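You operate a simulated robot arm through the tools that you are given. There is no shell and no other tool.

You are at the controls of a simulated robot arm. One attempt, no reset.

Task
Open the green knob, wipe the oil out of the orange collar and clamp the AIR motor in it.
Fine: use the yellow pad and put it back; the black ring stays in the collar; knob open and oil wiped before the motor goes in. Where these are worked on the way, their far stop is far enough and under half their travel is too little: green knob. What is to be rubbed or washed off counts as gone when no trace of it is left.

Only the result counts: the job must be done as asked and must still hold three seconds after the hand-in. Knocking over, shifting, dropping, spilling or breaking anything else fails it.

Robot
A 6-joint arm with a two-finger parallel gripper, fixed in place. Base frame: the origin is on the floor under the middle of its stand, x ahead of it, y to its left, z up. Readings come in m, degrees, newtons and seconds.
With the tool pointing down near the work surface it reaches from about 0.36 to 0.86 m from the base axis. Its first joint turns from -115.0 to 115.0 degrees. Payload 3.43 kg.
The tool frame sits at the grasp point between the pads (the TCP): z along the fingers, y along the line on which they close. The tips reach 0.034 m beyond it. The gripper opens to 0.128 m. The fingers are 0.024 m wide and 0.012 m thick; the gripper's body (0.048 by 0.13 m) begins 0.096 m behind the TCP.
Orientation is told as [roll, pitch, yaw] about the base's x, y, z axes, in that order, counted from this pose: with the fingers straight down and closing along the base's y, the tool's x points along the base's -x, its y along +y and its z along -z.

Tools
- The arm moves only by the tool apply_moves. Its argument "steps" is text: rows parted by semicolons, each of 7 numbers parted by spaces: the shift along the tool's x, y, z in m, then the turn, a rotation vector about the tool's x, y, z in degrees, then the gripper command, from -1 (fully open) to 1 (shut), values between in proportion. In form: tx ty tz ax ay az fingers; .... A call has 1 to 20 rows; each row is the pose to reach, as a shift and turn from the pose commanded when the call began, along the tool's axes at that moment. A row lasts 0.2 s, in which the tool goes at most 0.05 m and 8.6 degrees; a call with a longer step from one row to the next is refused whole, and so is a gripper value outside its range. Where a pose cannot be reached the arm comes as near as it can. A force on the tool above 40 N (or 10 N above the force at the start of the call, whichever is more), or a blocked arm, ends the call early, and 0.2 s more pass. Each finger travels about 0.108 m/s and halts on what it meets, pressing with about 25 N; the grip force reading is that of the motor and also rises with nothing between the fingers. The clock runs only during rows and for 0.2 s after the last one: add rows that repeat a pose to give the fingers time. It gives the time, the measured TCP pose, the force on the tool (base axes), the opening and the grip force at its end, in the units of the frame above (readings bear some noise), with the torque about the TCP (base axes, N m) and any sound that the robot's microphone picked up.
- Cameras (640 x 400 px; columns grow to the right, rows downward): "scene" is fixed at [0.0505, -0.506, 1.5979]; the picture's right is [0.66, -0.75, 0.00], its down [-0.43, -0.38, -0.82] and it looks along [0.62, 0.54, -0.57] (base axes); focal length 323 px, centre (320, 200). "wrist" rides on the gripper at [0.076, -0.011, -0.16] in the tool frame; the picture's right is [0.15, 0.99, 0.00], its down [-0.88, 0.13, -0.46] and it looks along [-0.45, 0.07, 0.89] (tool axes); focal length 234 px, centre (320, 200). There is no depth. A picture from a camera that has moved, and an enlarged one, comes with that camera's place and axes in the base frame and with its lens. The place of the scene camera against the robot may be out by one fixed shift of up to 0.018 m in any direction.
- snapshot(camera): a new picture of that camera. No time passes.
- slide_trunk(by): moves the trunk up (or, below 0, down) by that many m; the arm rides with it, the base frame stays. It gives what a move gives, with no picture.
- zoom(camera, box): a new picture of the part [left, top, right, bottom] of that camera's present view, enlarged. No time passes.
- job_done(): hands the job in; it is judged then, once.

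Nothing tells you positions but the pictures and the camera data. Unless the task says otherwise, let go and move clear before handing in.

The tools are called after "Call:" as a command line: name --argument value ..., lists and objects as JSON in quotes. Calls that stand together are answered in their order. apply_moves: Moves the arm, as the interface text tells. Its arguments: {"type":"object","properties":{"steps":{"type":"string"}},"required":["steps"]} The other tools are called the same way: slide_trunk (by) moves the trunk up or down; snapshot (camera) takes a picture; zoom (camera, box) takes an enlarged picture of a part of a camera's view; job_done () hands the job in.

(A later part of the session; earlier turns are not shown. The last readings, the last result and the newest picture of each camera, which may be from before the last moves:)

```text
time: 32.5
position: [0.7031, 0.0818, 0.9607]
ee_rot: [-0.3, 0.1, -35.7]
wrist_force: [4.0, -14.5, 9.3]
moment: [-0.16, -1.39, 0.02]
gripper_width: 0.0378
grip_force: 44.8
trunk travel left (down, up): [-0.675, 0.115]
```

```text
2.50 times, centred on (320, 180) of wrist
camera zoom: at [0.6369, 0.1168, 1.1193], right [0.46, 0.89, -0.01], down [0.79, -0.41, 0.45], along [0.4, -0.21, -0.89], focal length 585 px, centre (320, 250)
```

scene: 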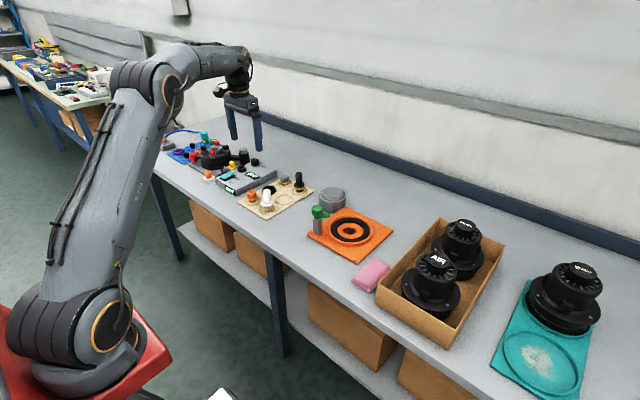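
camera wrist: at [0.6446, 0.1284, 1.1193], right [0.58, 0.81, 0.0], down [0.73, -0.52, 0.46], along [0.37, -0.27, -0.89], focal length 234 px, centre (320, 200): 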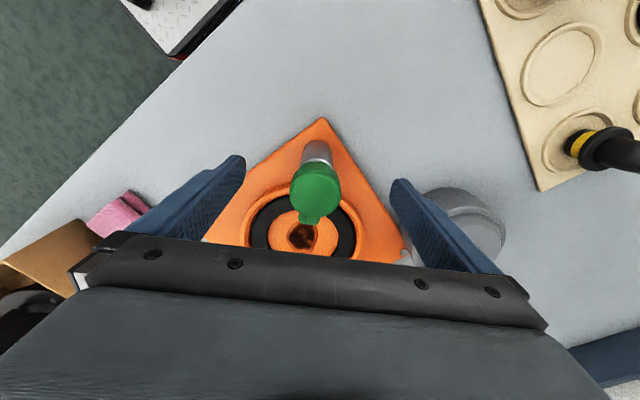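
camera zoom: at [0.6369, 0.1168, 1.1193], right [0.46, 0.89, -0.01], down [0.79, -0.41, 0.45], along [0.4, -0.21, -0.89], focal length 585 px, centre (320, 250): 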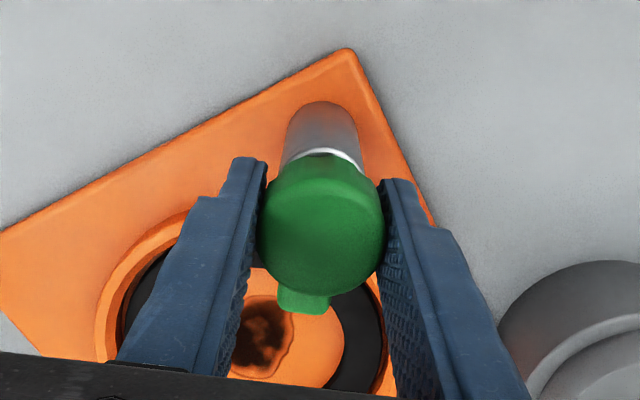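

The lever turned with the gripper and there's almost no torque, so counter-clockwise works. I'll keep turning in stages.

Call:
apply_moves --steps "0 0 0 0 0 -8 1; 0 0 0 0 0 -16 1; 0 0 0 0 0 -24 1; 0 0 0 0 0 -32 1; 0 0 0 0 0 -40 1; 0 0 0 0 0 -40 1"

Call:
zoom --camera "scene" --box '[280, 170, 380, 250]'

Call:
zoom --camera "wrist" --box '[220, 100, 420, 260]'

```text
time: 33.9
position: [0.7036, 0.0835, 0.9592]
ee_rot: [-0.1, 0.2, 4.3]
wrist_force: [16.7, -2.4, 17.8]
moment: [0.71, -0.66, 0.03]
gripper_width: 0.0375
grip_force: 44.9
trunk travel left (down, up): [-0.675, 0.115]
```

```text
5.00 times, centred on (330, 210) of scene
camera zoom: at [0.0505, -0.506, 1.5979], right [0.66, -0.75, 0.0], down [-0.43, -0.38, -0.82], along [0.62, 0.54, -0.57], focal length 1614 px, centre (270, 150)
```

zoom: 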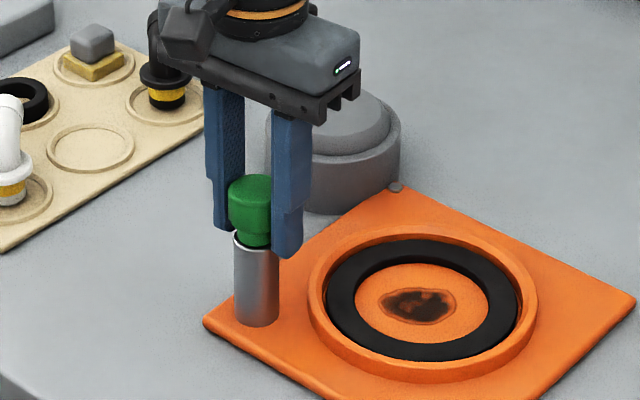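

```text
2.50 times, centred on (320, 180) of wrist
camera zoom: at [0.6306, 0.0661, 1.1194], right [-0.22, 0.98, 0.0], down [0.87, 0.2, 0.45], along [0.44, 0.1, -0.89], focal length 585 px, centre (320, 250)
```

zoom: 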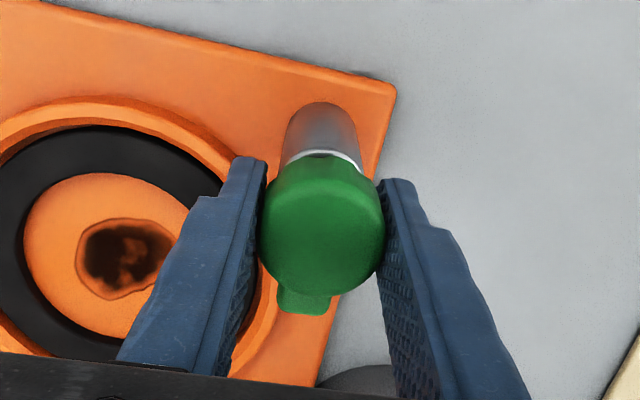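

The lever has followed 48° so far. A small sideways force is building up, so I'll compensate the offset while turning further.

Call:
apply_moves --steps "-0.0015 0 -0.001 0 0 0 1; -0.0015 0 -0.001 0 0 -8 1; -0.0015 0.000 -0.001 0 0 -16 1; -0.0015 0.000 -0.001 0 0 -24 1; -0.0015 0.000 -0.001 0 0 -32 1; -0.0015 0.000 -0.001 0 0 -40 1; -0.0015 0.000 -0.001 0 0 -40 1"

Call:
zoom --camera "scene" --box '[280, 170, 380, 250]'

Call:
zoom --camera "wrist" --box '[220, 100, 420, 260]'

```text
time: 35.5
position: [0.703, 0.0835, 0.9604]
ee_rot: [0.3, 0.6, 44.4]
wrist_force: [-9.6, 15.1, -4.6]
moment: [-0.38, -0.31, -0.99]
gripper_width: 0.0369
grip_force: 44.9
trunk travel left (down, up): [-0.675, 0.115]
```

```text
5.00 times, centred on (330, 210) of scene
camera zoom: at [0.0505, -0.506, 1.5979], right [0.66, -0.75, 0.0], down [-0.43, -0.38, -0.82], along [0.62, 0.54, -0.57], focal length 1614 px, centre (270, 150)
```

zoom: 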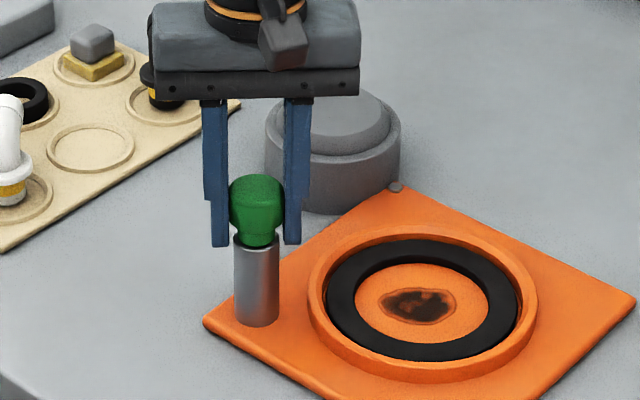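

```text
2.50 times, centred on (320, 180) of wrist
camera zoom: at [0.6589, 0.0231, 1.1186], right [-0.8, 0.61, 0.01], down [0.54, 0.71, 0.45], along [0.27, 0.36, -0.89], focal length 585 px, centre (320, 250)
```

zoom: 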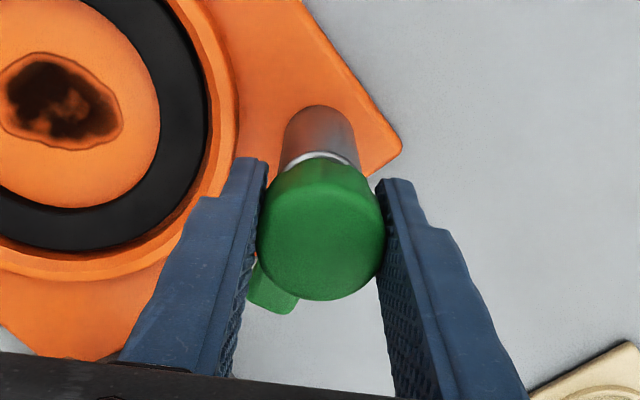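

The lever now lags the fingers and there is about 1 Nm of resisting torque, so it looks like it has reached the stop. I'll twist a bit more to confirm.

Call:
apply_moves --steps "0 0.0015 0 0 0 0 1; 0 0.0015 0 0 0 -6 1; 0 0.0015 0 0 0 -12 1; 0 0.0015 0 0 0 -12 1"

Call:
zoom --camera "wrist" --box '[220, 100, 420, 260]'

```text
time: 36.5
position: [0.703, 0.083, 0.9592]
ee_rot: [0.3, 0.5, 56.3]
wrist_force: [-13.0, 12.0, -11.6]
moment: [-1.09, -0.64, -1.19]
gripper_width: 0.0381
grip_force: 45.2
trunk travel left (down, up): [-0.675, 0.115]
```

```text
2.50 times, centred on (320, 180) of wrist
camera zoom: at [0.672, 0.015, 1.1195], right [-0.9, 0.43, 0.01], down [0.38, 0.81, 0.45], along [0.19, 0.41, -0.89], focal length 585 px, centre (320, 250)
```

zoom: 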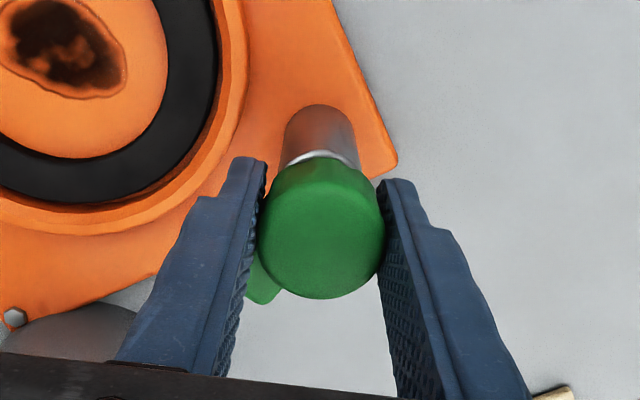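

The knob slips at a fixed angle, so it is at its far stop. I'll open the fingers, lift off and check the lever.

Call:
apply_moves --steps "0 0 0 0 0 0 0.2; 0 0 0 0 0 0 -0.4; 0 0 0 0 0 0 -0.4; 0 0 -0.04 0 0 0 -0.4; 0 0 -0.08 0 0 0 -0.4; 0 0 -0.12 0 0 0 -0.4; 0 0 -0.16 0 0 0 -0.4; 0 0 -0.18 0 0 0 -1"

Call:
snapshot --camera "wrist"

Call:
zoom --camera "scene" --box '[280, 170, 380, 250]'

```text
time: 38.3
position: [0.7062, 0.084, 1.1417]
ee_rot: [0.2, 0.4, 56.2]
wrist_force: [-0.3, -0.6, -0.3]
moment: [-0.02, 0.03, 0.0]
gripper_width: 0.1283
grip_force: 0.2
trunk travel left (down, up): [-0.675, 0.115]
```

```text
taken
camera wrist: at [0.6742, 0.0152, 1.3005], right [-0.9, 0.43, 0.01], down [0.38, 0.81, 0.45], along [0.19, 0.41, -0.89], focal length 234 px, centre (320, 200)
```

wrist: 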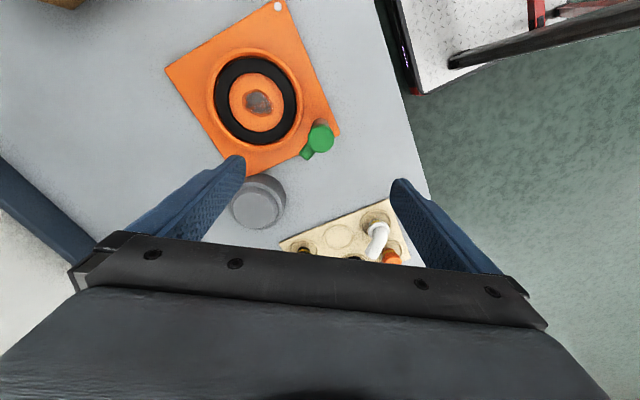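

```text
5.00 times, centred on (330, 210) of scene
camera zoom: at [0.0505, -0.506, 1.5979], right [0.66, -0.75, 0.0], down [-0.43, -0.38, -0.82], along [0.62, 0.54, -0.57], focal length 1614 px, centre (270, 150)
```

zoom: 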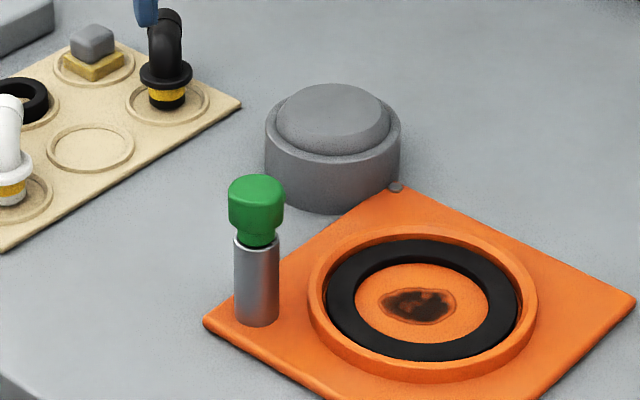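

Call:
zoom --camera "wrist" --box '[160, 0, 400, 230]'

```text
1.74 times, centred on (280, 115) of wrist
camera zoom: at [0.6742, 0.0152, 1.3005], right [-0.9, 0.43, 0.01], down [0.38, 0.81, 0.45], along [0.19, 0.41, -0.89], focal length 407 px, centre (390, 348)
```

zoom: 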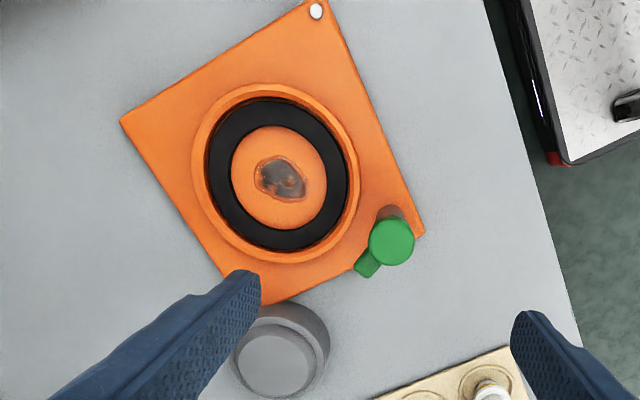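

The knob is open: the lever now points to about +30°, a turn of roughly 75°, and it held there after release. Next I'll move over toward the yellow pad with the tool squared to the base axes.

Call:
apply_moves --steps "-0.034 0.023 0 0 0 7 -1; -0.068 0.046 0 0 0 14 -1; -0.102 0.069 0 0 0 21 -1; -0.136 0.092 0 0 0 28 -1; -0.17 0.115 0 0 0 35 -1; -0.204 0.138 0 0 0 42 -1; -0.238 0.161 0 0 0 49 -1; -0.274 0.1835 0 0 0 56.2 -1; -0.274 0.1835 0 0 0 56.2 -1"

Call:
apply_moves --steps "-0.02 0 0 0 -8 0 -1; -0.04 0 0 0 -16 0 -1; -0.06 0 0 0 -24 0 -1; -0.08 0 0 0 -30 0 -1; -0.08 0 0 0 -30 0 -1"

Call:
snapshot --camera "wrist"

Call:
snapshot --camera "scene"

```text
time: 40.3
position: [0.706, 0.4156, 1.1394]
ee_rot: [-0.2, 0.4, -0.1]
wrist_force: [0.2, 0.5, -0.6]
moment: [-0.02, 0.01, -0.01]
gripper_width: 0.1278
grip_force: 0.1
trunk travel left (down, up): [-0.675, 0.115]
```

```text
time: 41.5
position: [0.7852, 0.4133, 1.1397]
ee_rot: [-0.4, -29.7, 0.1]
wrist_force: [0.5, -0.8, 0.1]
moment: [0.0, 0.01, 0.01]
gripper_width: 0.1281
grip_force: 0.1
trunk travel left (down, up): [-0.675, 0.115]
```

```text
taken
camera wrist: at [0.6406, 0.4029, 1.2391], right [-0.13, 0.99, -0.08], down [0.54, 0.13, 0.83], along [0.83, 0.06, -0.55], focal length 234 px, centre (320, 200)
```

wrist: 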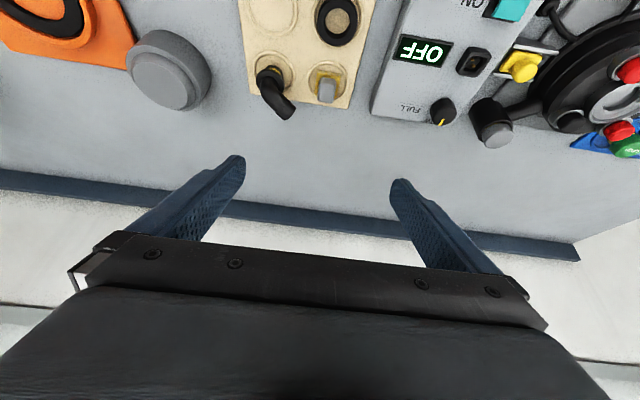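

```text
taken
```

scene: 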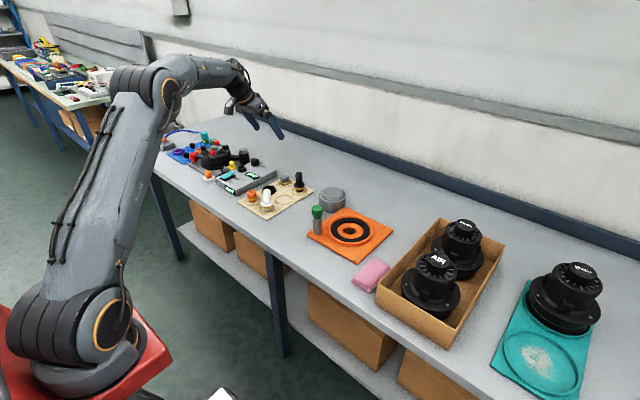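

The tilted pose is reachable. I'll zoom in on the pad to locate it more precisely.

Call:
zoom --camera "wrist" --box '[240, 30, 400, 150]'

Call:
zoom --camera "scene" --box '[260, 165, 320, 205]'

```text
3.33 times, centred on (320, 90) of wrist
camera zoom: at [0.6406, 0.4029, 1.2391], right [-0.13, 0.99, -0.08], down [0.54, 0.13, 0.83], along [0.83, 0.06, -0.55], focal length 781 px, centre (320, 567)
```

zoom: 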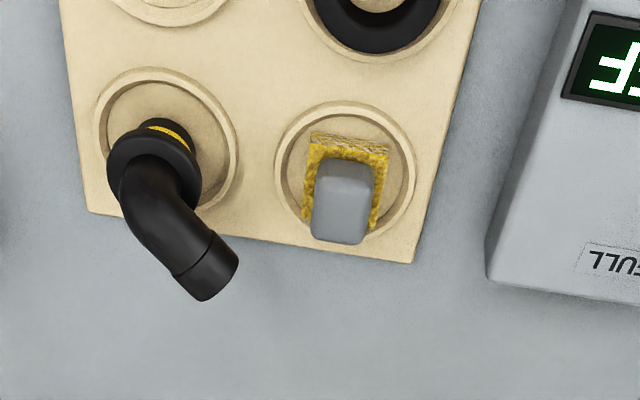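

```text
10.00 times, centred on (290, 185) of scene
camera zoom: at [0.0505, -0.506, 1.5979], right [0.66, -0.75, 0.0], down [-0.43, -0.38, -0.82], along [0.62, 0.54, -0.57], focal length 3228 px, centre (620, 350)
```

zoom: 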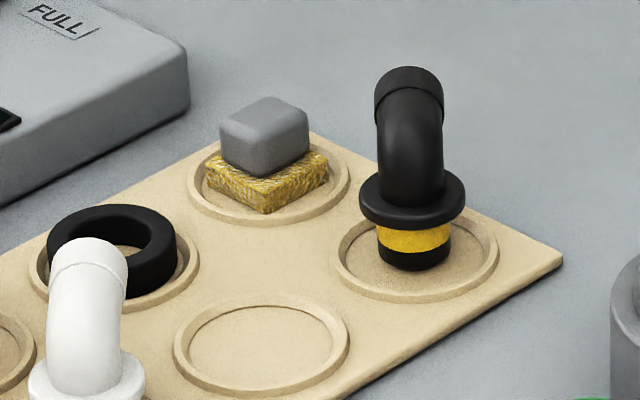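

The pad's handle is centred near (0.866, 0.416), about 28 mm wide, with its top near z = 0.89. I'll partly close the fingers to clear the black elbow and move in at the 30° tilt to just above the handle.

Call:
apply_moves --steps "0.005 0.001 0.04 0 0 0 -0.1; 0.01 0.002 0.08 0 0 0 -0.1; 0.015 0.002 0.12 0 0 0 -0.1; 0.02 0.002 0.15 0 0 0 -0.1; 0.02 0.002 0.1727 0 0 0 -0.1; 0.02 0.002 0.1727 0 0 0 -0.1"

Call:
snapshot --camera "wrist"

Call:
zoom --camera "scene" --box '[230, 120, 330, 210]'

```text
time: 42.9
position: [0.8522, 0.4147, 0.9788]
ee_rot: [-0.3, -29.6, 0.0]
wrist_force: [-0.3, 0.1, -0.7]
moment: [0.0, 0.04, -0.02]
gripper_width: 0.0703
grip_force: 0.0
trunk travel left (down, up): [-0.675, 0.115]
```

```text
taken
camera wrist: at [0.7083, 0.4038, 1.0788], right [-0.13, 0.99, -0.08], down [0.54, 0.13, 0.83], along [0.83, 0.06, -0.55], focal length 234 px, centre (320, 200)
```

wrist: 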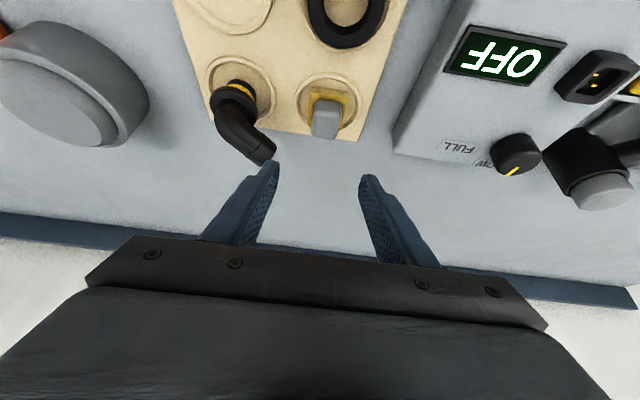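

```text
4.44 times, centred on (280, 165) of scene
camera zoom: at [0.0505, -0.506, 1.5979], right [0.66, -0.75, 0.0], down [-0.43, -0.38, -0.82], along [0.62, 0.54, -0.57], focal length 1435 px, centre (498, 356)
```

zoom: 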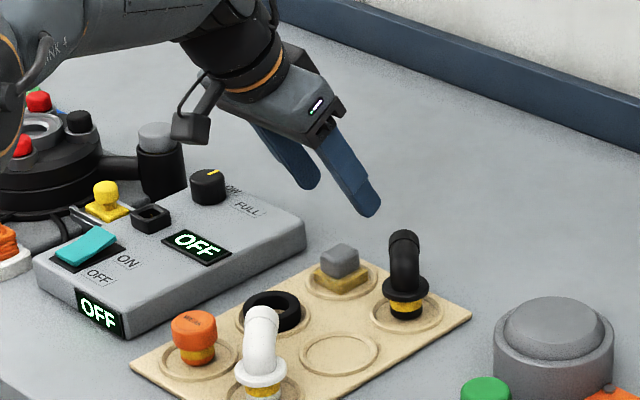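

The arm reaches this pose. I'll zoom on the handle to refine the alignment before the last descent.

Call:
zoom --camera "wrist" --box '[200, 40, 420, 220]'

```text
2.22 times, centred on (310, 130) of wrist
camera zoom: at [0.7083, 0.4038, 1.0788], right [-0.13, 0.99, -0.08], down [0.54, 0.13, 0.83], along [0.83, 0.06, -0.55], focal length 520 px, centre (342, 356)
```

zoom: 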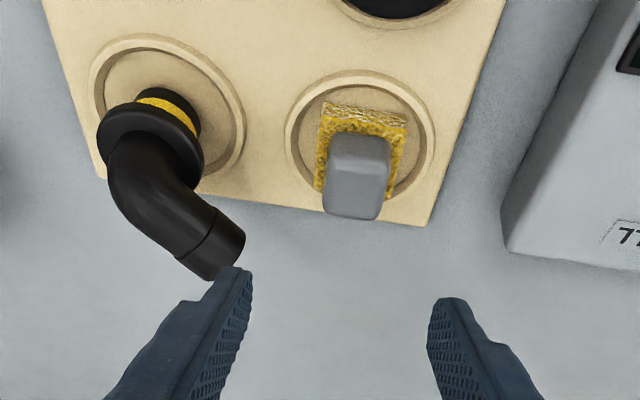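

The handle spans about x 0.848–0.878 and z 0.868–0.891, at y ≈ 0.417. The black elbow bends toward it, so I'll narrow the fingers to about 45 mm and descend straight down.

Call:
apply_moves --steps "0 0.002 0 0 0 0 0.3; 0 0.002 0 0 0 0 0.3; 0.013 0.002 0.022 0 0 0 0.3; 0.026 0.002 0.044 0 0 0 0.3; 0.034 0.002 0.058 0 0 0 0.3; 0.034 0.002 0.058 0 0 0 0.3"

Call:
snapshot --camera "wrist"

Call:
zoom --camera "scene" --box '[250, 140, 330, 210]'

Call:
zoom --camera "wrist" --box '[200, 40, 420, 220]'

```text
time: 44.3
position: [0.8523, 0.4168, 0.9128]
ee_rot: [-0.3, -29.6, 0.1]
wrist_force: [0.2, -0.4, -0.5]
moment: [0.0, 0.0, 0.0]
gripper_width: 0.0447
grip_force: 0.1
trunk travel left (down, up): [-0.675, 0.115]
```

```text
taken
camera wrist: at [0.7073, 0.4057, 1.0119], right [-0.13, 0.99, -0.08], down [0.54, 0.13, 0.83], along [0.83, 0.06, -0.55], focal length 234 px, centre (320, 200)
```

wrist: 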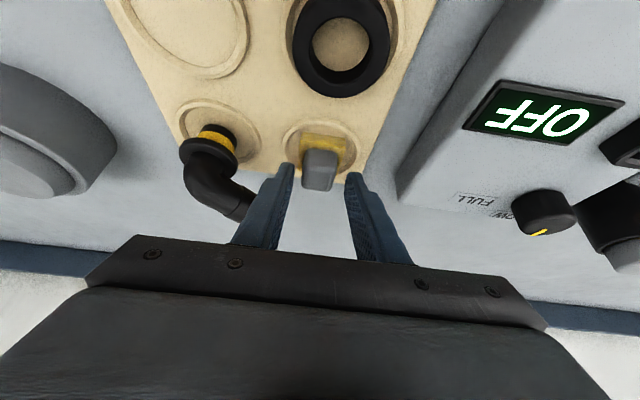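

```text
5.71 times, centred on (290, 175) of scene
camera zoom: at [0.0505, -0.506, 1.5979], right [0.66, -0.75, 0.0], down [-0.43, -0.38, -0.82], along [0.62, 0.54, -0.57], focal length 1844 px, centre (491, 343)
```

zoom: 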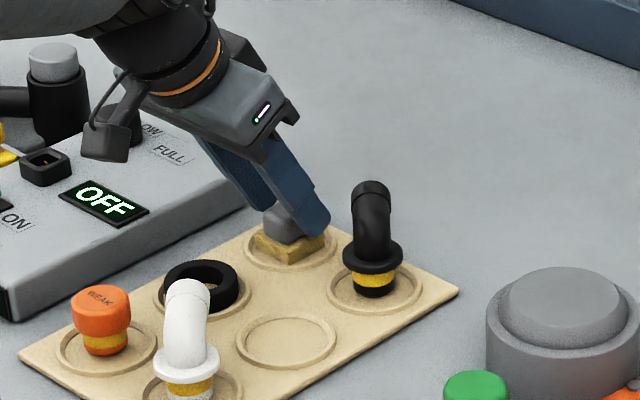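

```text
2.22 times, centred on (310, 130) of wrist
camera zoom: at [0.7073, 0.4057, 1.0119], right [-0.13, 0.99, -0.08], down [0.54, 0.13, 0.83], along [0.83, 0.06, -0.55], focal length 520 px, centre (342, 356)
```

zoom: 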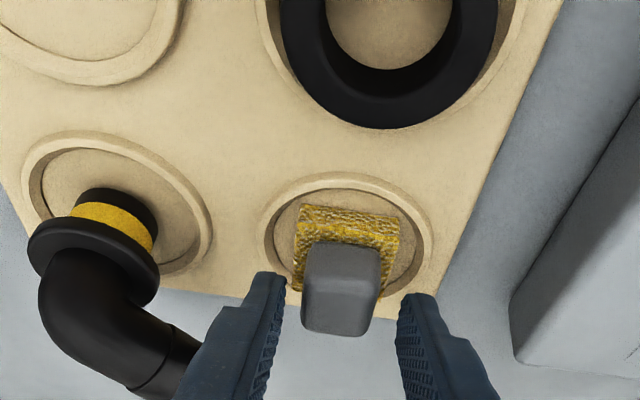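

The fingers straddle the handle with good centring. I'll go down the last centimetre and close.

Call:
apply_moves --steps "0.003 0 0.004 0 0 0 0.3; 0.0058 0 0.0082 0 0 0 0.3; 0.0058 0 0.0082 0 0 0 0.6; 0.0058 0 0.0082 0 0 0 1; 0.0058 0 0.0082 0 0 0 1; 0.0058 0 0.0082 0 0 0 1"

Call:
zoom --camera "scene" --box '[250, 140, 330, 210]'

Call:
zoom --camera "wrist" --box '[200, 40, 420, 220]'

```text
time: 45.7
position: [0.8499, 0.4167, 0.9002]
ee_rot: [-0.3, -29.6, 0.1]
wrist_force: [0.0, -0.8, 0.5]
moment: [0.01, 0.0, -0.01]
gripper_width: 0.0388
grip_force: 24.8
trunk travel left (down, up): [-0.675, 0.115]
```

```text
5.71 times, centred on (290, 175) of scene
camera zoom: at [0.0505, -0.506, 1.5979], right [0.66, -0.75, 0.0], down [-0.43, -0.38, -0.82], along [0.62, 0.54, -0.57], focal length 1844 px, centre (491, 343)
```

zoom: 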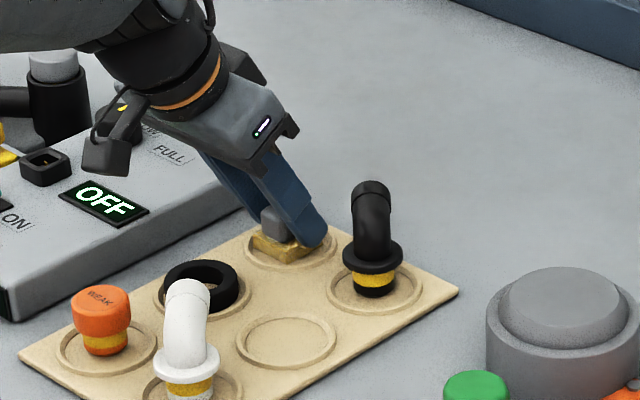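

```text
2.22 times, centred on (310, 130) of wrist
camera zoom: at [0.7065, 0.4059, 1.0016], right [-0.13, 0.99, -0.08], down [0.54, 0.13, 0.83], along [0.83, 0.06, -0.55], focal length 520 px, centre (342, 356)
```

zoom: 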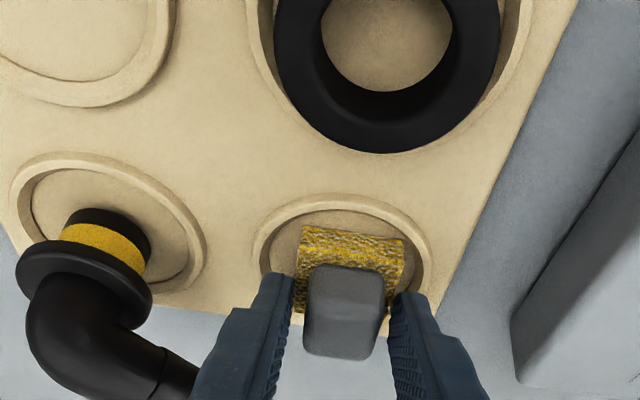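

The fingers caught the sponge's edges at 39 mm instead of the handle. I'll open slightly, rise 6 mm and close again on the handle.

Call:
apply_moves --steps "0 0 0 0 0 0 0.3; 0 0 0 0 0 0 0.3; -0.0035 0 -0.006 0 0 0 0.3; -0.0035 0 -0.006 0 0 0 0.6; -0.0035 0 -0.006 0 0 0 1; -0.0035 0 -0.006 0 0 0 1; -0.0035 0 -0.006 0 0 0 1"

Call:
zoom --camera "wrist" --box '[200, 40, 420, 220]'

```text
time: 47.3
position: [0.8507, 0.4171, 0.9075]
ee_rot: [-0.2, -29.5, 0.1]
wrist_force: [0.7, 1.6, 3.9]
moment: [0.06, -0.04, 0.03]
gripper_width: 0.0269
grip_force: 24.9
trunk travel left (down, up): [-0.675, 0.115]
```

```text
2.22 times, centred on (310, 130) of wrist
camera zoom: at [0.7067, 0.4062, 1.0091], right [-0.13, 0.99, -0.08], down [0.54, 0.13, 0.83], along [0.83, 0.07, -0.55], focal length 520 px, centre (342, 356)
```

zoom: 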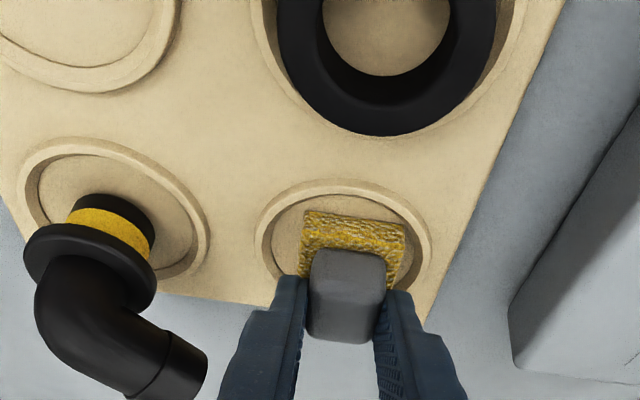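

I have the handle gripped at 27 mm. I'll lift the pad straight up and check that it comes along.

Call:
apply_moves --steps "-0.01 0 -0.0174 0 0 0 1; -0.02 0 -0.035 0 0 0 1; -0.04 0 -0.07 0 0 0 1; -0.055 0 -0.1 0 0 0 1; -0.055 0 -0.1 0 0 0 1"

Call:
snapshot --camera "wrist"

Call:
zoom --camera "scene" --box '[230, 120, 330, 210]'

```text
time: 48.5
position: [0.85, 0.4177, 1.0246]
ee_rot: [-0.3, -29.5, 0.1]
wrist_force: [0.2, -0.3, -0.6]
moment: [0.03, 0.03, -0.01]
gripper_width: 0.027
grip_force: 25.2
trunk travel left (down, up): [-0.675, 0.115]
```

```text
taken
camera wrist: at [0.7048, 0.4064, 1.1239], right [-0.13, 0.99, -0.08], down [0.54, 0.13, 0.83], along [0.83, 0.06, -0.55], focal length 234 px, centre (320, 200)
```

wrist: 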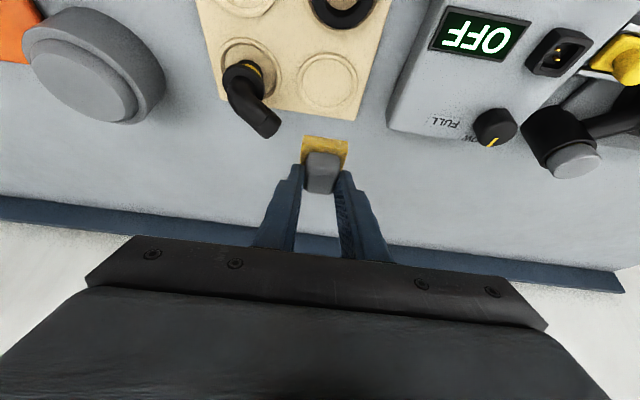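

```text
4.44 times, centred on (280, 165) of scene
camera zoom: at [0.0505, -0.506, 1.5979], right [0.66, -0.75, 0.0], down [-0.43, -0.38, -0.82], along [0.62, 0.54, -0.57], focal length 1435 px, centre (498, 356)
```

zoom: 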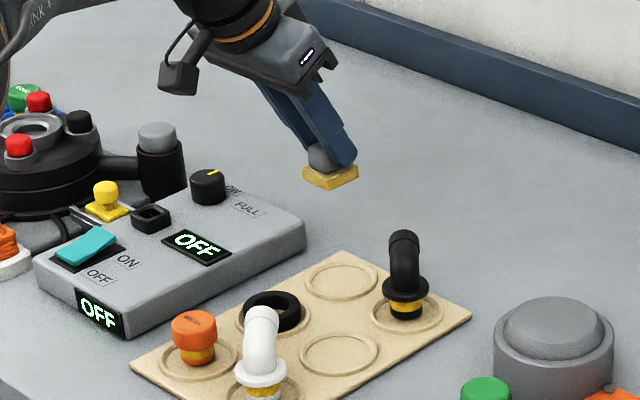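

The pad is lifted level. Next I'll carry it over to the collar, keeping the same tilt so the sponge stays flat, and hover above the oil.

Call:
apply_moves --steps "0.0085 -0.044 -0.0023 0 0 0 1; 0.017 -0.09 -0.0046 0 0 0 1; 0.0255 -0.136 -0.0069 0 0 0 1; 0.034 -0.182 -0.0092 0 0 0 1; 0.0425 -0.228 -0.0115 0 0 0 1; 0.051 -0.274 -0.0138 0 0 0 1; 0.0595 -0.32 -0.0161 0 0 0 1; 0.068 -0.366 -0.0184 0 0 0 1; 0.0768 -0.41 -0.0208 0 0 0 1; 0.0768 -0.416 -0.0208 0 0 0 1; 0.0768 -0.416 -0.0208 0 0 0 1"

Call:
snapshot --camera "wrist"

Call:
zoom --camera "scene" --box '[290, 150, 410, 260]'

```text
time: 50.9
position: [0.7733, 0.0019, 1.005]
ee_rot: [-0.2, -29.6, 0.0]
wrist_force: [0.3, 0.2, -0.2]
moment: [0.0, -0.01, 0.01]
gripper_width: 0.0267
grip_force: 24.9
trunk travel left (down, up): [-0.675, 0.115]
```

```text
taken
camera wrist: at [0.628, -0.0102, 1.1051], right [-0.13, 0.99, -0.08], down [0.54, 0.13, 0.83], along [0.83, 0.06, -0.55], focal length 234 px, centre (320, 200)
```

wrist: 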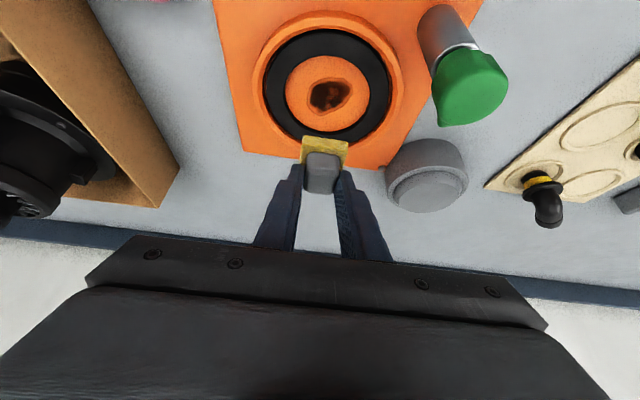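

```text
3.64 times, centred on (350, 205) of scene
camera zoom: at [0.0505, -0.506, 1.5979], right [0.66, -0.75, 0.0], down [-0.43, -0.38, -0.82], along [0.62, 0.54, -0.57], focal length 1174 px, centre (211, 182)
```

zoom: 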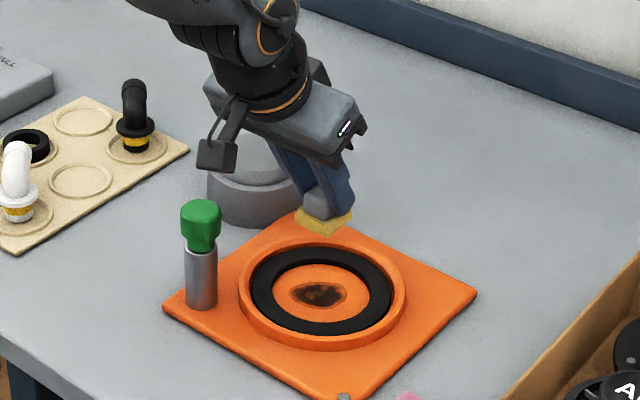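

The pad is above the collar. I'll zoom in to confirm where the oil lies relative to the pad before lowering.

Call:
zoom --camera "wrist" --box '[220, 0, 440, 200]'

```text
2.00 times, centred on (330, 100) of wrist
camera zoom: at [0.628, -0.0102, 1.1051], right [-0.13, 0.99, -0.08], down [0.54, 0.13, 0.83], along [0.83, 0.06, -0.55], focal length 468 px, centre (300, 400)
```

zoom: 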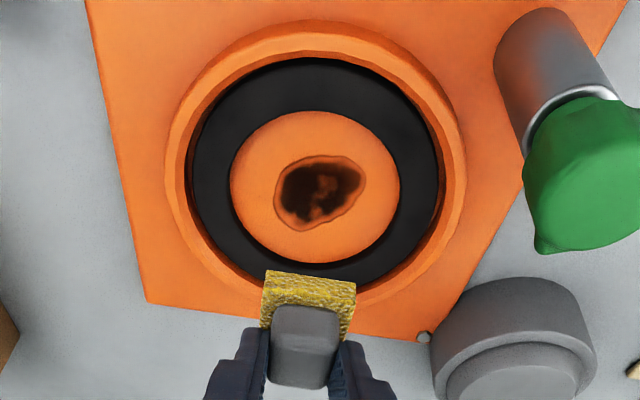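

The oil is centred near (0.786, 0.003), about 45–50 mm across, and the pad is right above it. I'll lower it to near contact and then feel downward in small steps.

Call:
apply_moves --steps "0.0125 0.001 0.0217 0 0 0 1; 0.025 0.001 0.0434 0 0 0 1; 0.0387 0.001 0.0678 0 0 0 1; 0.0387 0.001 0.0678 0 0 0 1"

Call:
apply_moves --steps "0.001 0 0.00174 0 0 0 1; 0.002 0 0.0035 0 0 0 1; 0.002 0 0.0035 0 0 0 1"

Call:
zoom --camera "scene" --box '[310, 190, 390, 250]'

```text
time: 51.9
position: [0.7713, 0.0019, 0.9269]
ee_rot: [-0.4, -29.6, 0.1]
wrist_force: [0.2, -0.2, -1.0]
moment: [-0.02, 0.04, 0.0]
gripper_width: 0.0268
grip_force: 24.8
trunk travel left (down, up): [-0.675, 0.115]
```

```text
time: 52.7
position: [0.772, 0.0025, 0.9224]
ee_rot: [-0.3, -29.6, 0.1]
wrist_force: [0.5, 0.0, 0.1]
moment: [0.01, 0.02, -0.02]
gripper_width: 0.0272
grip_force: 24.8
trunk travel left (down, up): [-0.675, 0.115]
```

```text
6.67 times, centred on (350, 220) of scene
camera zoom: at [0.0505, -0.506, 1.5979], right [0.66, -0.75, 0.0], down [-0.43, -0.38, -0.82], along [0.62, 0.54, -0.57], focal length 2152 px, centre (120, 67)
```

zoom: 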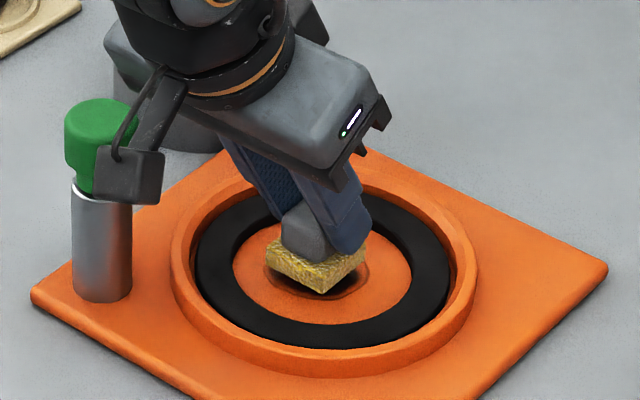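

Still no contact. I'll keep lowering in small steps and watch the vertical force.

Call:
apply_moves --steps "0.001 0 0.00174 0 0 0 1; 0.002 0 0.0035 0 0 0 1; 0.002 0 0.0035 0 0 0 1"

Call:
apply_moves --steps "0.001 0 0.00174 0 0 0 1; 0.001 0 0.00174 0 0 0 1"

```text
time: 53.5
position: [0.7722, 0.0017, 0.9191]
ee_rot: [-0.3, -29.6, 0.1]
wrist_force: [0.3, -0.7, -0.6]
moment: [-0.04, 0.04, -0.02]
gripper_width: 0.0266
grip_force: 25.0
trunk travel left (down, up): [-0.675, 0.115]
```

```text
time: 54.1
position: [0.7716, 0.0024, 0.9171]
ee_rot: [-0.4, -29.6, 0.1]
wrist_force: [0.5, -0.3, -0.6]
moment: [0.01, -0.02, 0.0]
gripper_width: 0.0268
grip_force: 25.2
trunk travel left (down, up): [-0.675, 0.115]
```

Call:
apply_moves --steps "0.001 0 0.00174 0 0 0 1; 0.001 0 0.00174 0 0 0 1"

Call:
apply_moves --steps "0.001 0 0.00174 0 0 0 1; 0.001 0 0.00174 0 0 0 1"

Call:
zoom --camera "scene" --box '[310, 190, 390, 250]'

```text
time: 54.7
position: [0.7728, 0.0024, 0.9142]
ee_rot: [-0.2, -29.6, 0.0]
wrist_force: [-0.3, 0.5, 0.3]
moment: [-0.05, -0.02, 0.0]
gripper_width: 0.0268
grip_force: 25.4
trunk travel left (down, up): [-0.675, 0.115]
```

```text
time: 55.3
position: [0.7711, 0.0019, 0.9131]
ee_rot: [-0.2, -29.7, 0.1]
wrist_force: [-1.4, 0.4, 4.0]
moment: [0.07, -0.02, 0.01]
gripper_width: 0.0268
grip_force: 25.0
trunk travel left (down, up): [-0.675, 0.115]
```

```text
6.67 times, centred on (350, 220) of scene
camera zoom: at [0.0505, -0.506, 1.5979], right [0.66, -0.75, 0.0], down [-0.43, -0.38, -0.82], along [0.62, 0.54, -0.57], focal length 2152 px, centre (120, 67)
```

zoom: 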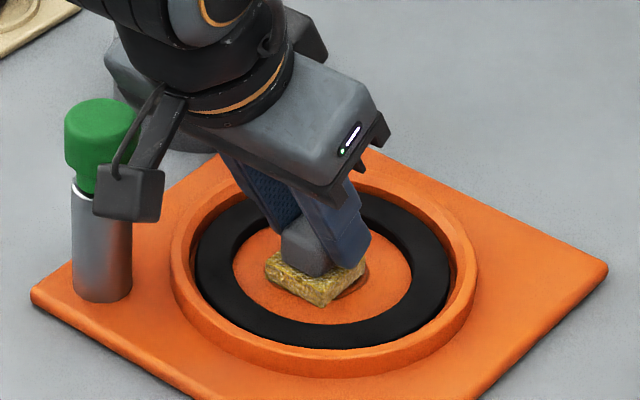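

The pad touches the floor at about 4 N. I'll press slightly more and rub in circles and strokes, staying inside the black ring.

Call:
apply_moves --steps "0.0005 0 0.0009 0 0 0 1; -0.0047 0 0.0039 0 0 0 1; -0.0099 0 0.0068 0 0 0 1; -0.0099 0.010 0.0068 0 0 0 1; 0.0005 0.015 0.0009 0 0 0 1; 0.0109 0.010 -0.0051 0 0 0 1; 0.0135 0 -0.0066 0 0 0 1; 0.0109 -0.010 -0.0051 0 0 0 1; 0.0005 -0.015 0.0009 0 0 0 1; -0.0099 -0.010 0.0068 0 0 0 1; -0.0125 0 0.0083 0 0 0 1; 0.0005 0 0.0009 0 0 0 1"

Call:
zoom --camera "scene" --box '[310, 190, 390, 250]'

Call:
zoom --camera "wrist" --box '[220, 60, 440, 260]'

```text
time: 57.9
position: [0.7714, 0.0034, 0.9113]
ee_rot: [-0.2, -29.7, 0.2]
wrist_force: [4.4, 2.6, 13.7]
moment: [0.23, -0.51, 0.04]
gripper_width: 0.0269
grip_force: 24.7
trunk travel left (down, up): [-0.675, 0.115]
```

```text
6.67 times, centred on (350, 220) of scene
camera zoom: at [0.0505, -0.506, 1.5979], right [0.66, -0.75, 0.0], down [-0.43, -0.38, -0.82], along [0.62, 0.54, -0.57], focal length 2152 px, centre (120, 67)
```

zoom: 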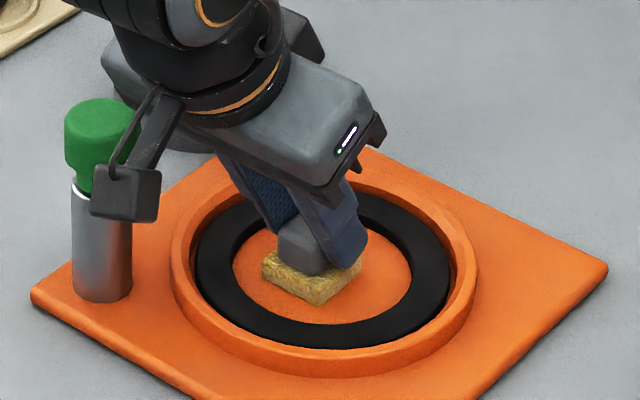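

```text
2.00 times, centred on (330, 160) of wrist
camera zoom: at [0.6277, -0.0076, 1.0122], right [-0.13, 0.99, -0.08], down [0.54, 0.13, 0.83], along [0.83, 0.07, -0.55], focal length 468 px, centre (300, 280)
```

zoom: 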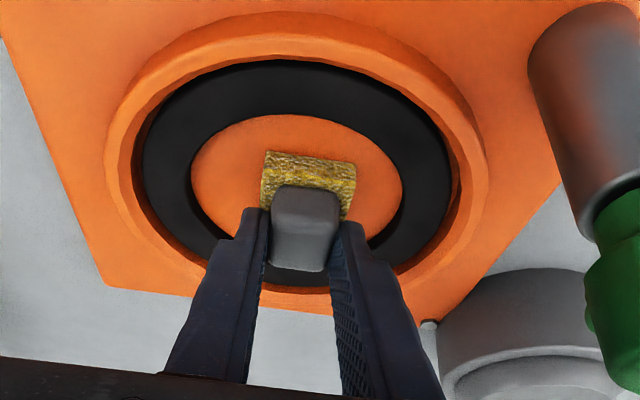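

The visible floor looks clean already. I'll do a second pass across the centre and diagonals, then lift and inspect.

Call:
apply_moves --steps "0 0.008 0 0 0 0 1; 0 0.015 0 0 0 0 1; 0 0.005 0 0 0 0 1; 0 -0.006 0 0 0 0 1; 0 -0.015 0 0 0 0 1; 0 -0.005 0 0 0 0 1; -0.0065 0 0.0037 0 0 0 1; -0.013 0 0.0074 0 0 0 1; 0 0 0 0 0 0 1; 0.013 0 -0.0074 0 0 0 1; 0.004 0.005 -0.0025 0 0 0 1; -0.0087 0.010 0.005 0 0 0 1; 0 0 0 0 0 0 1; 0.0087 -0.010 -0.005 0 0 0 1; 0 0 0 0 0 0 1; -0.0087 -0.010 0.005 0 0 0 1; 0 0 0 0 0 0 1; 0.0087 0.010 -0.005 0 0 0 1; 0 0 0 0 0 0 1"

Call:
apply_moves --steps "-0.01 0 -0.0174 0 0 0 1; -0.02 0 -0.035 0 0 0 1; -0.04 0 -0.07 0 0 0 1; -0.05 0 -0.087 0 0 0 1"

Call:
zoom --camera "wrist" --box '[220, 0, 440, 200]'

Call:
zoom --camera "scene" --box '[310, 190, 390, 250]'

```text
time: 61.9
position: [0.7722, 0.0031, 0.9121]
ee_rot: [-0.3, -29.7, 0.2]
wrist_force: [-1.7, 3.3, 10.9]
moment: [0.18, -0.08, 0.07]
gripper_width: 0.0269
grip_force: 24.6
trunk travel left (down, up): [-0.675, 0.115]
```

```text
time: 62.9
position: [0.7725, 0.002, 1.0111]
ee_rot: [-0.3, -29.6, 0.1]
wrist_force: [-0.3, 1.5, -1.2]
moment: [0.02, 0.03, -0.01]
gripper_width: 0.0269
grip_force: 24.7
trunk travel left (down, up): [-0.675, 0.115]
```

```text
2.00 times, centred on (330, 100) of wrist
camera zoom: at [0.6284, -0.0085, 1.1118], right [-0.13, 0.99, -0.08], down [0.54, 0.13, 0.83], along [0.83, 0.06, -0.55], focal length 468 px, centre (300, 400)
```

zoom: 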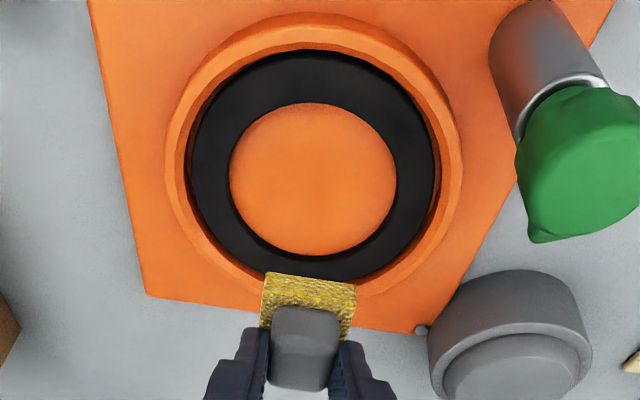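

```text
6.67 times, centred on (350, 220) of scene
camera zoom: at [0.0505, -0.506, 1.5979], right [0.66, -0.75, 0.0], down [-0.43, -0.38, -0.82], along [0.62, 0.54, -0.57], focal length 2152 px, centre (120, 67)
```

zoom: 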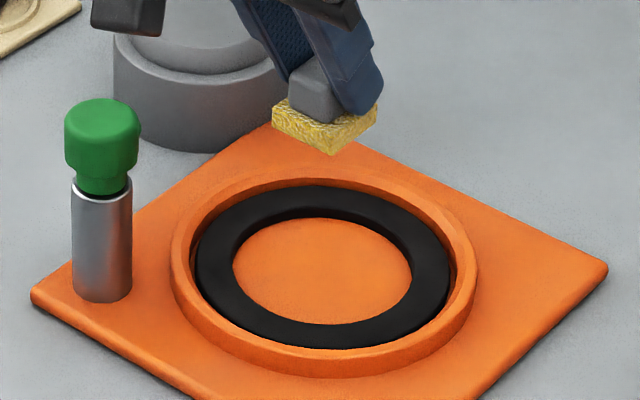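

The oil is completely gone and the black ring is still seated. I'll carry the pad back to its slot on the tan plate by the reverse path.

Call:
apply_moves --steps "-0.008 0.046 0.0033 0 0 0 1; -0.016 0.092 0.0066 0 0 0 1; -0.024 0.138 0.01 0 0 0 1; -0.032 0.184 0.0133 0 0 0 1; -0.04 0.23 0.0166 0 0 0 1; -0.048 0.276 0.02 0 0 0 1; -0.056 0.322 0.0233 0 0 0 1; -0.064 0.368 0.0266 0 0 0 1; -0.0727 0.411 0.0299 0 0 0 1; -0.0727 0.415 0.0299 0 0 0 1; -0.0727 0.415 0.0299 0 0 0 1"

Call:
snapshot --camera "wrist"

Call:
zoom --camera "wrist" --box '[200, 20, 420, 220]'

Call:
zoom --camera "scene" --box '[250, 130, 330, 210]'

```text
time: 65.3
position: [0.8493, 0.4183, 1.0204]
ee_rot: [-0.3, -29.6, 0.1]
wrist_force: [-0.8, -0.3, -1.2]
moment: [-0.04, 0.0, 0.0]
gripper_width: 0.0265
grip_force: 24.8
trunk travel left (down, up): [-0.675, 0.115]
```

```text
taken
camera wrist: at [0.7058, 0.4065, 1.1199], right [-0.13, 0.99, -0.08], down [0.54, 0.13, 0.83], along [0.83, 0.06, -0.55], focal length 234 px, centre (320, 200)
```

wrist: 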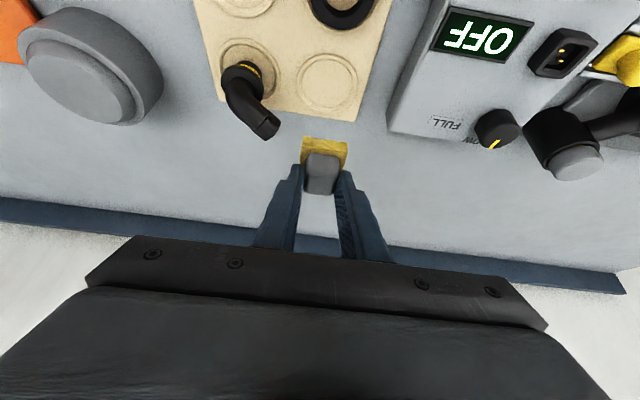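

```text
2.00 times, centred on (310, 120) of wrist
camera zoom: at [0.7058, 0.4065, 1.1199], right [-0.13, 0.99, -0.08], down [0.54, 0.13, 0.83], along [0.83, 0.06, -0.55], focal length 468 px, centre (340, 360)
```

zoom: 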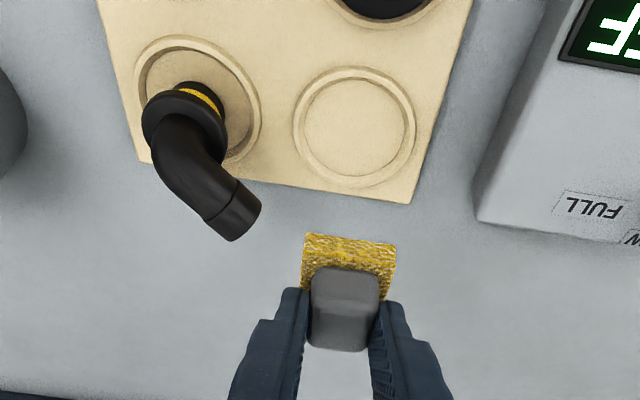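

```text
5.00 times, centred on (290, 170) of scene
camera zoom: at [0.0505, -0.506, 1.5979], right [0.66, -0.75, 0.0], down [-0.43, -0.38, -0.82], along [0.62, 0.54, -0.57], focal length 1614 px, centre (470, 350)
```

zoom: 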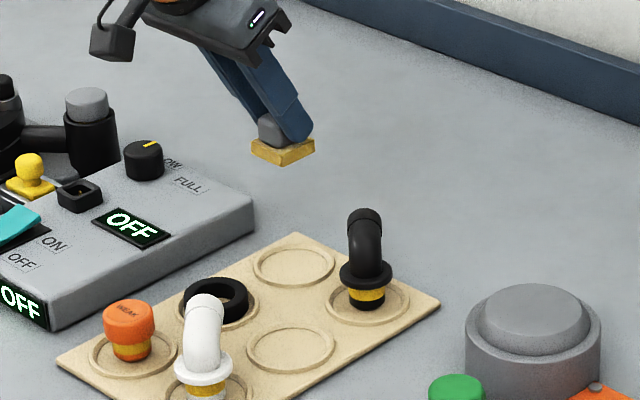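

I'm above the empty slot. I'll lower the pad back to its original height, feeling for contact near the end.

Call:
apply_moves --steps "0.0125 -0.0005 0.023 0 0 0 1; 0.025 -0.001 0.046 0 0 0 1; 0.0395 -0.001 0.071 0 0 0 1; 0.0505 -0.001 0.0904 0 0 0 1; 0.0505 -0.001 0.0904 0 0 0 1"

Call:
zoom --camera "wrist" --box '[200, 40, 420, 220]'

Call:
zoom --camera "scene" --box '[250, 140, 330, 210]'

```text
time: 66.5
position: [0.8518, 0.4164, 0.916]
ee_rot: [-0.3, -29.7, 0.2]
wrist_force: [0.1, 0.0, -0.7]
moment: [-0.01, 0.04, -0.03]
gripper_width: 0.027
grip_force: 25.2
trunk travel left (down, up): [-0.675, 0.115]
```

```text
2.22 times, centred on (310, 130) of wrist
camera zoom: at [0.7072, 0.4047, 1.0162], right [-0.13, 0.99, -0.08], down [0.54, 0.13, 0.83], along [0.83, 0.06, -0.55], focal length 520 px, centre (342, 356)
```

zoom: 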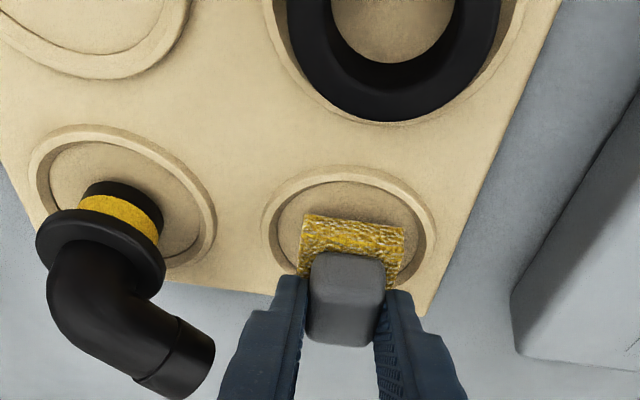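

```text
5.71 times, centred on (290, 175) of scene
camera zoom: at [0.0505, -0.506, 1.5979], right [0.66, -0.75, 0.0], down [-0.43, -0.38, -0.82], along [0.62, 0.54, -0.57], focal length 1844 px, centre (491, 343)
```

zoom: 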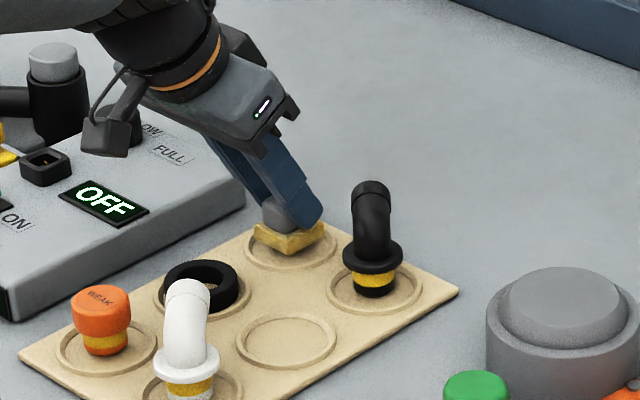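

The alignment matches the original placement. I'll lower the last 8 mm in small steps.

Call:
apply_moves --steps "0.002 0 0.0035 0 0 0 1; 0.0035 0 0.006 0 0 0 1; 0.0035 0 0.006 0 0 0 1"

Call:
apply_moves --steps "0.0005 0 0.0009 0 0 0 1; 0.0005 0 0.0009 0 0 0 1"

```text
time: 67.3
position: [0.8504, 0.4154, 0.9089]
ee_rot: [-0.3, -29.6, 0.1]
wrist_force: [0.9, -0.7, 0.1]
moment: [0.03, 0.0, -0.01]
gripper_width: 0.0268
grip_force: 25.5
trunk travel left (down, up): [-0.675, 0.115]
```

```text
time: 67.9
position: [0.8519, 0.4159, 0.9081]
ee_rot: [-0.3, -29.6, 0.1]
wrist_force: [-0.1, -0.1, 0.6]
moment: [-0.03, 0.01, 0.03]
gripper_width: 0.0267
grip_force: 25.0
trunk travel left (down, up): [-0.675, 0.115]
```

Call:
apply_moves --steps "0.0006 0 0.001 0 0 0 1; 0.0006 0 0.001 0 0 0 1"

Call:
zoom --camera "wrist" --box '[200, 40, 420, 220]'

```text
time: 68.5
position: [0.8512, 0.4158, 0.9086]
ee_rot: [-0.2, -29.6, 0.1]
wrist_force: [-1.5, 0.8, 1.8]
moment: [0.06, -0.07, 0.02]
gripper_width: 0.0266
grip_force: 24.9
trunk travel left (down, up): [-0.675, 0.115]
```

```text
2.22 times, centred on (310, 130) of wrist
camera zoom: at [0.707, 0.4051, 1.008], right [-0.13, 0.99, -0.08], down [0.54, 0.13, 0.83], along [0.83, 0.06, -0.55], focal length 520 px, centre (342, 356)
```

zoom: 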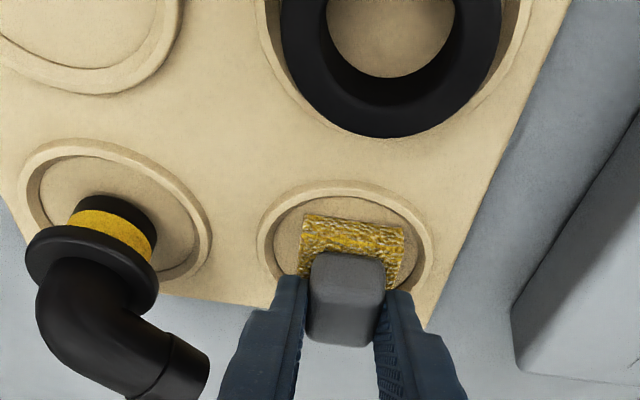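

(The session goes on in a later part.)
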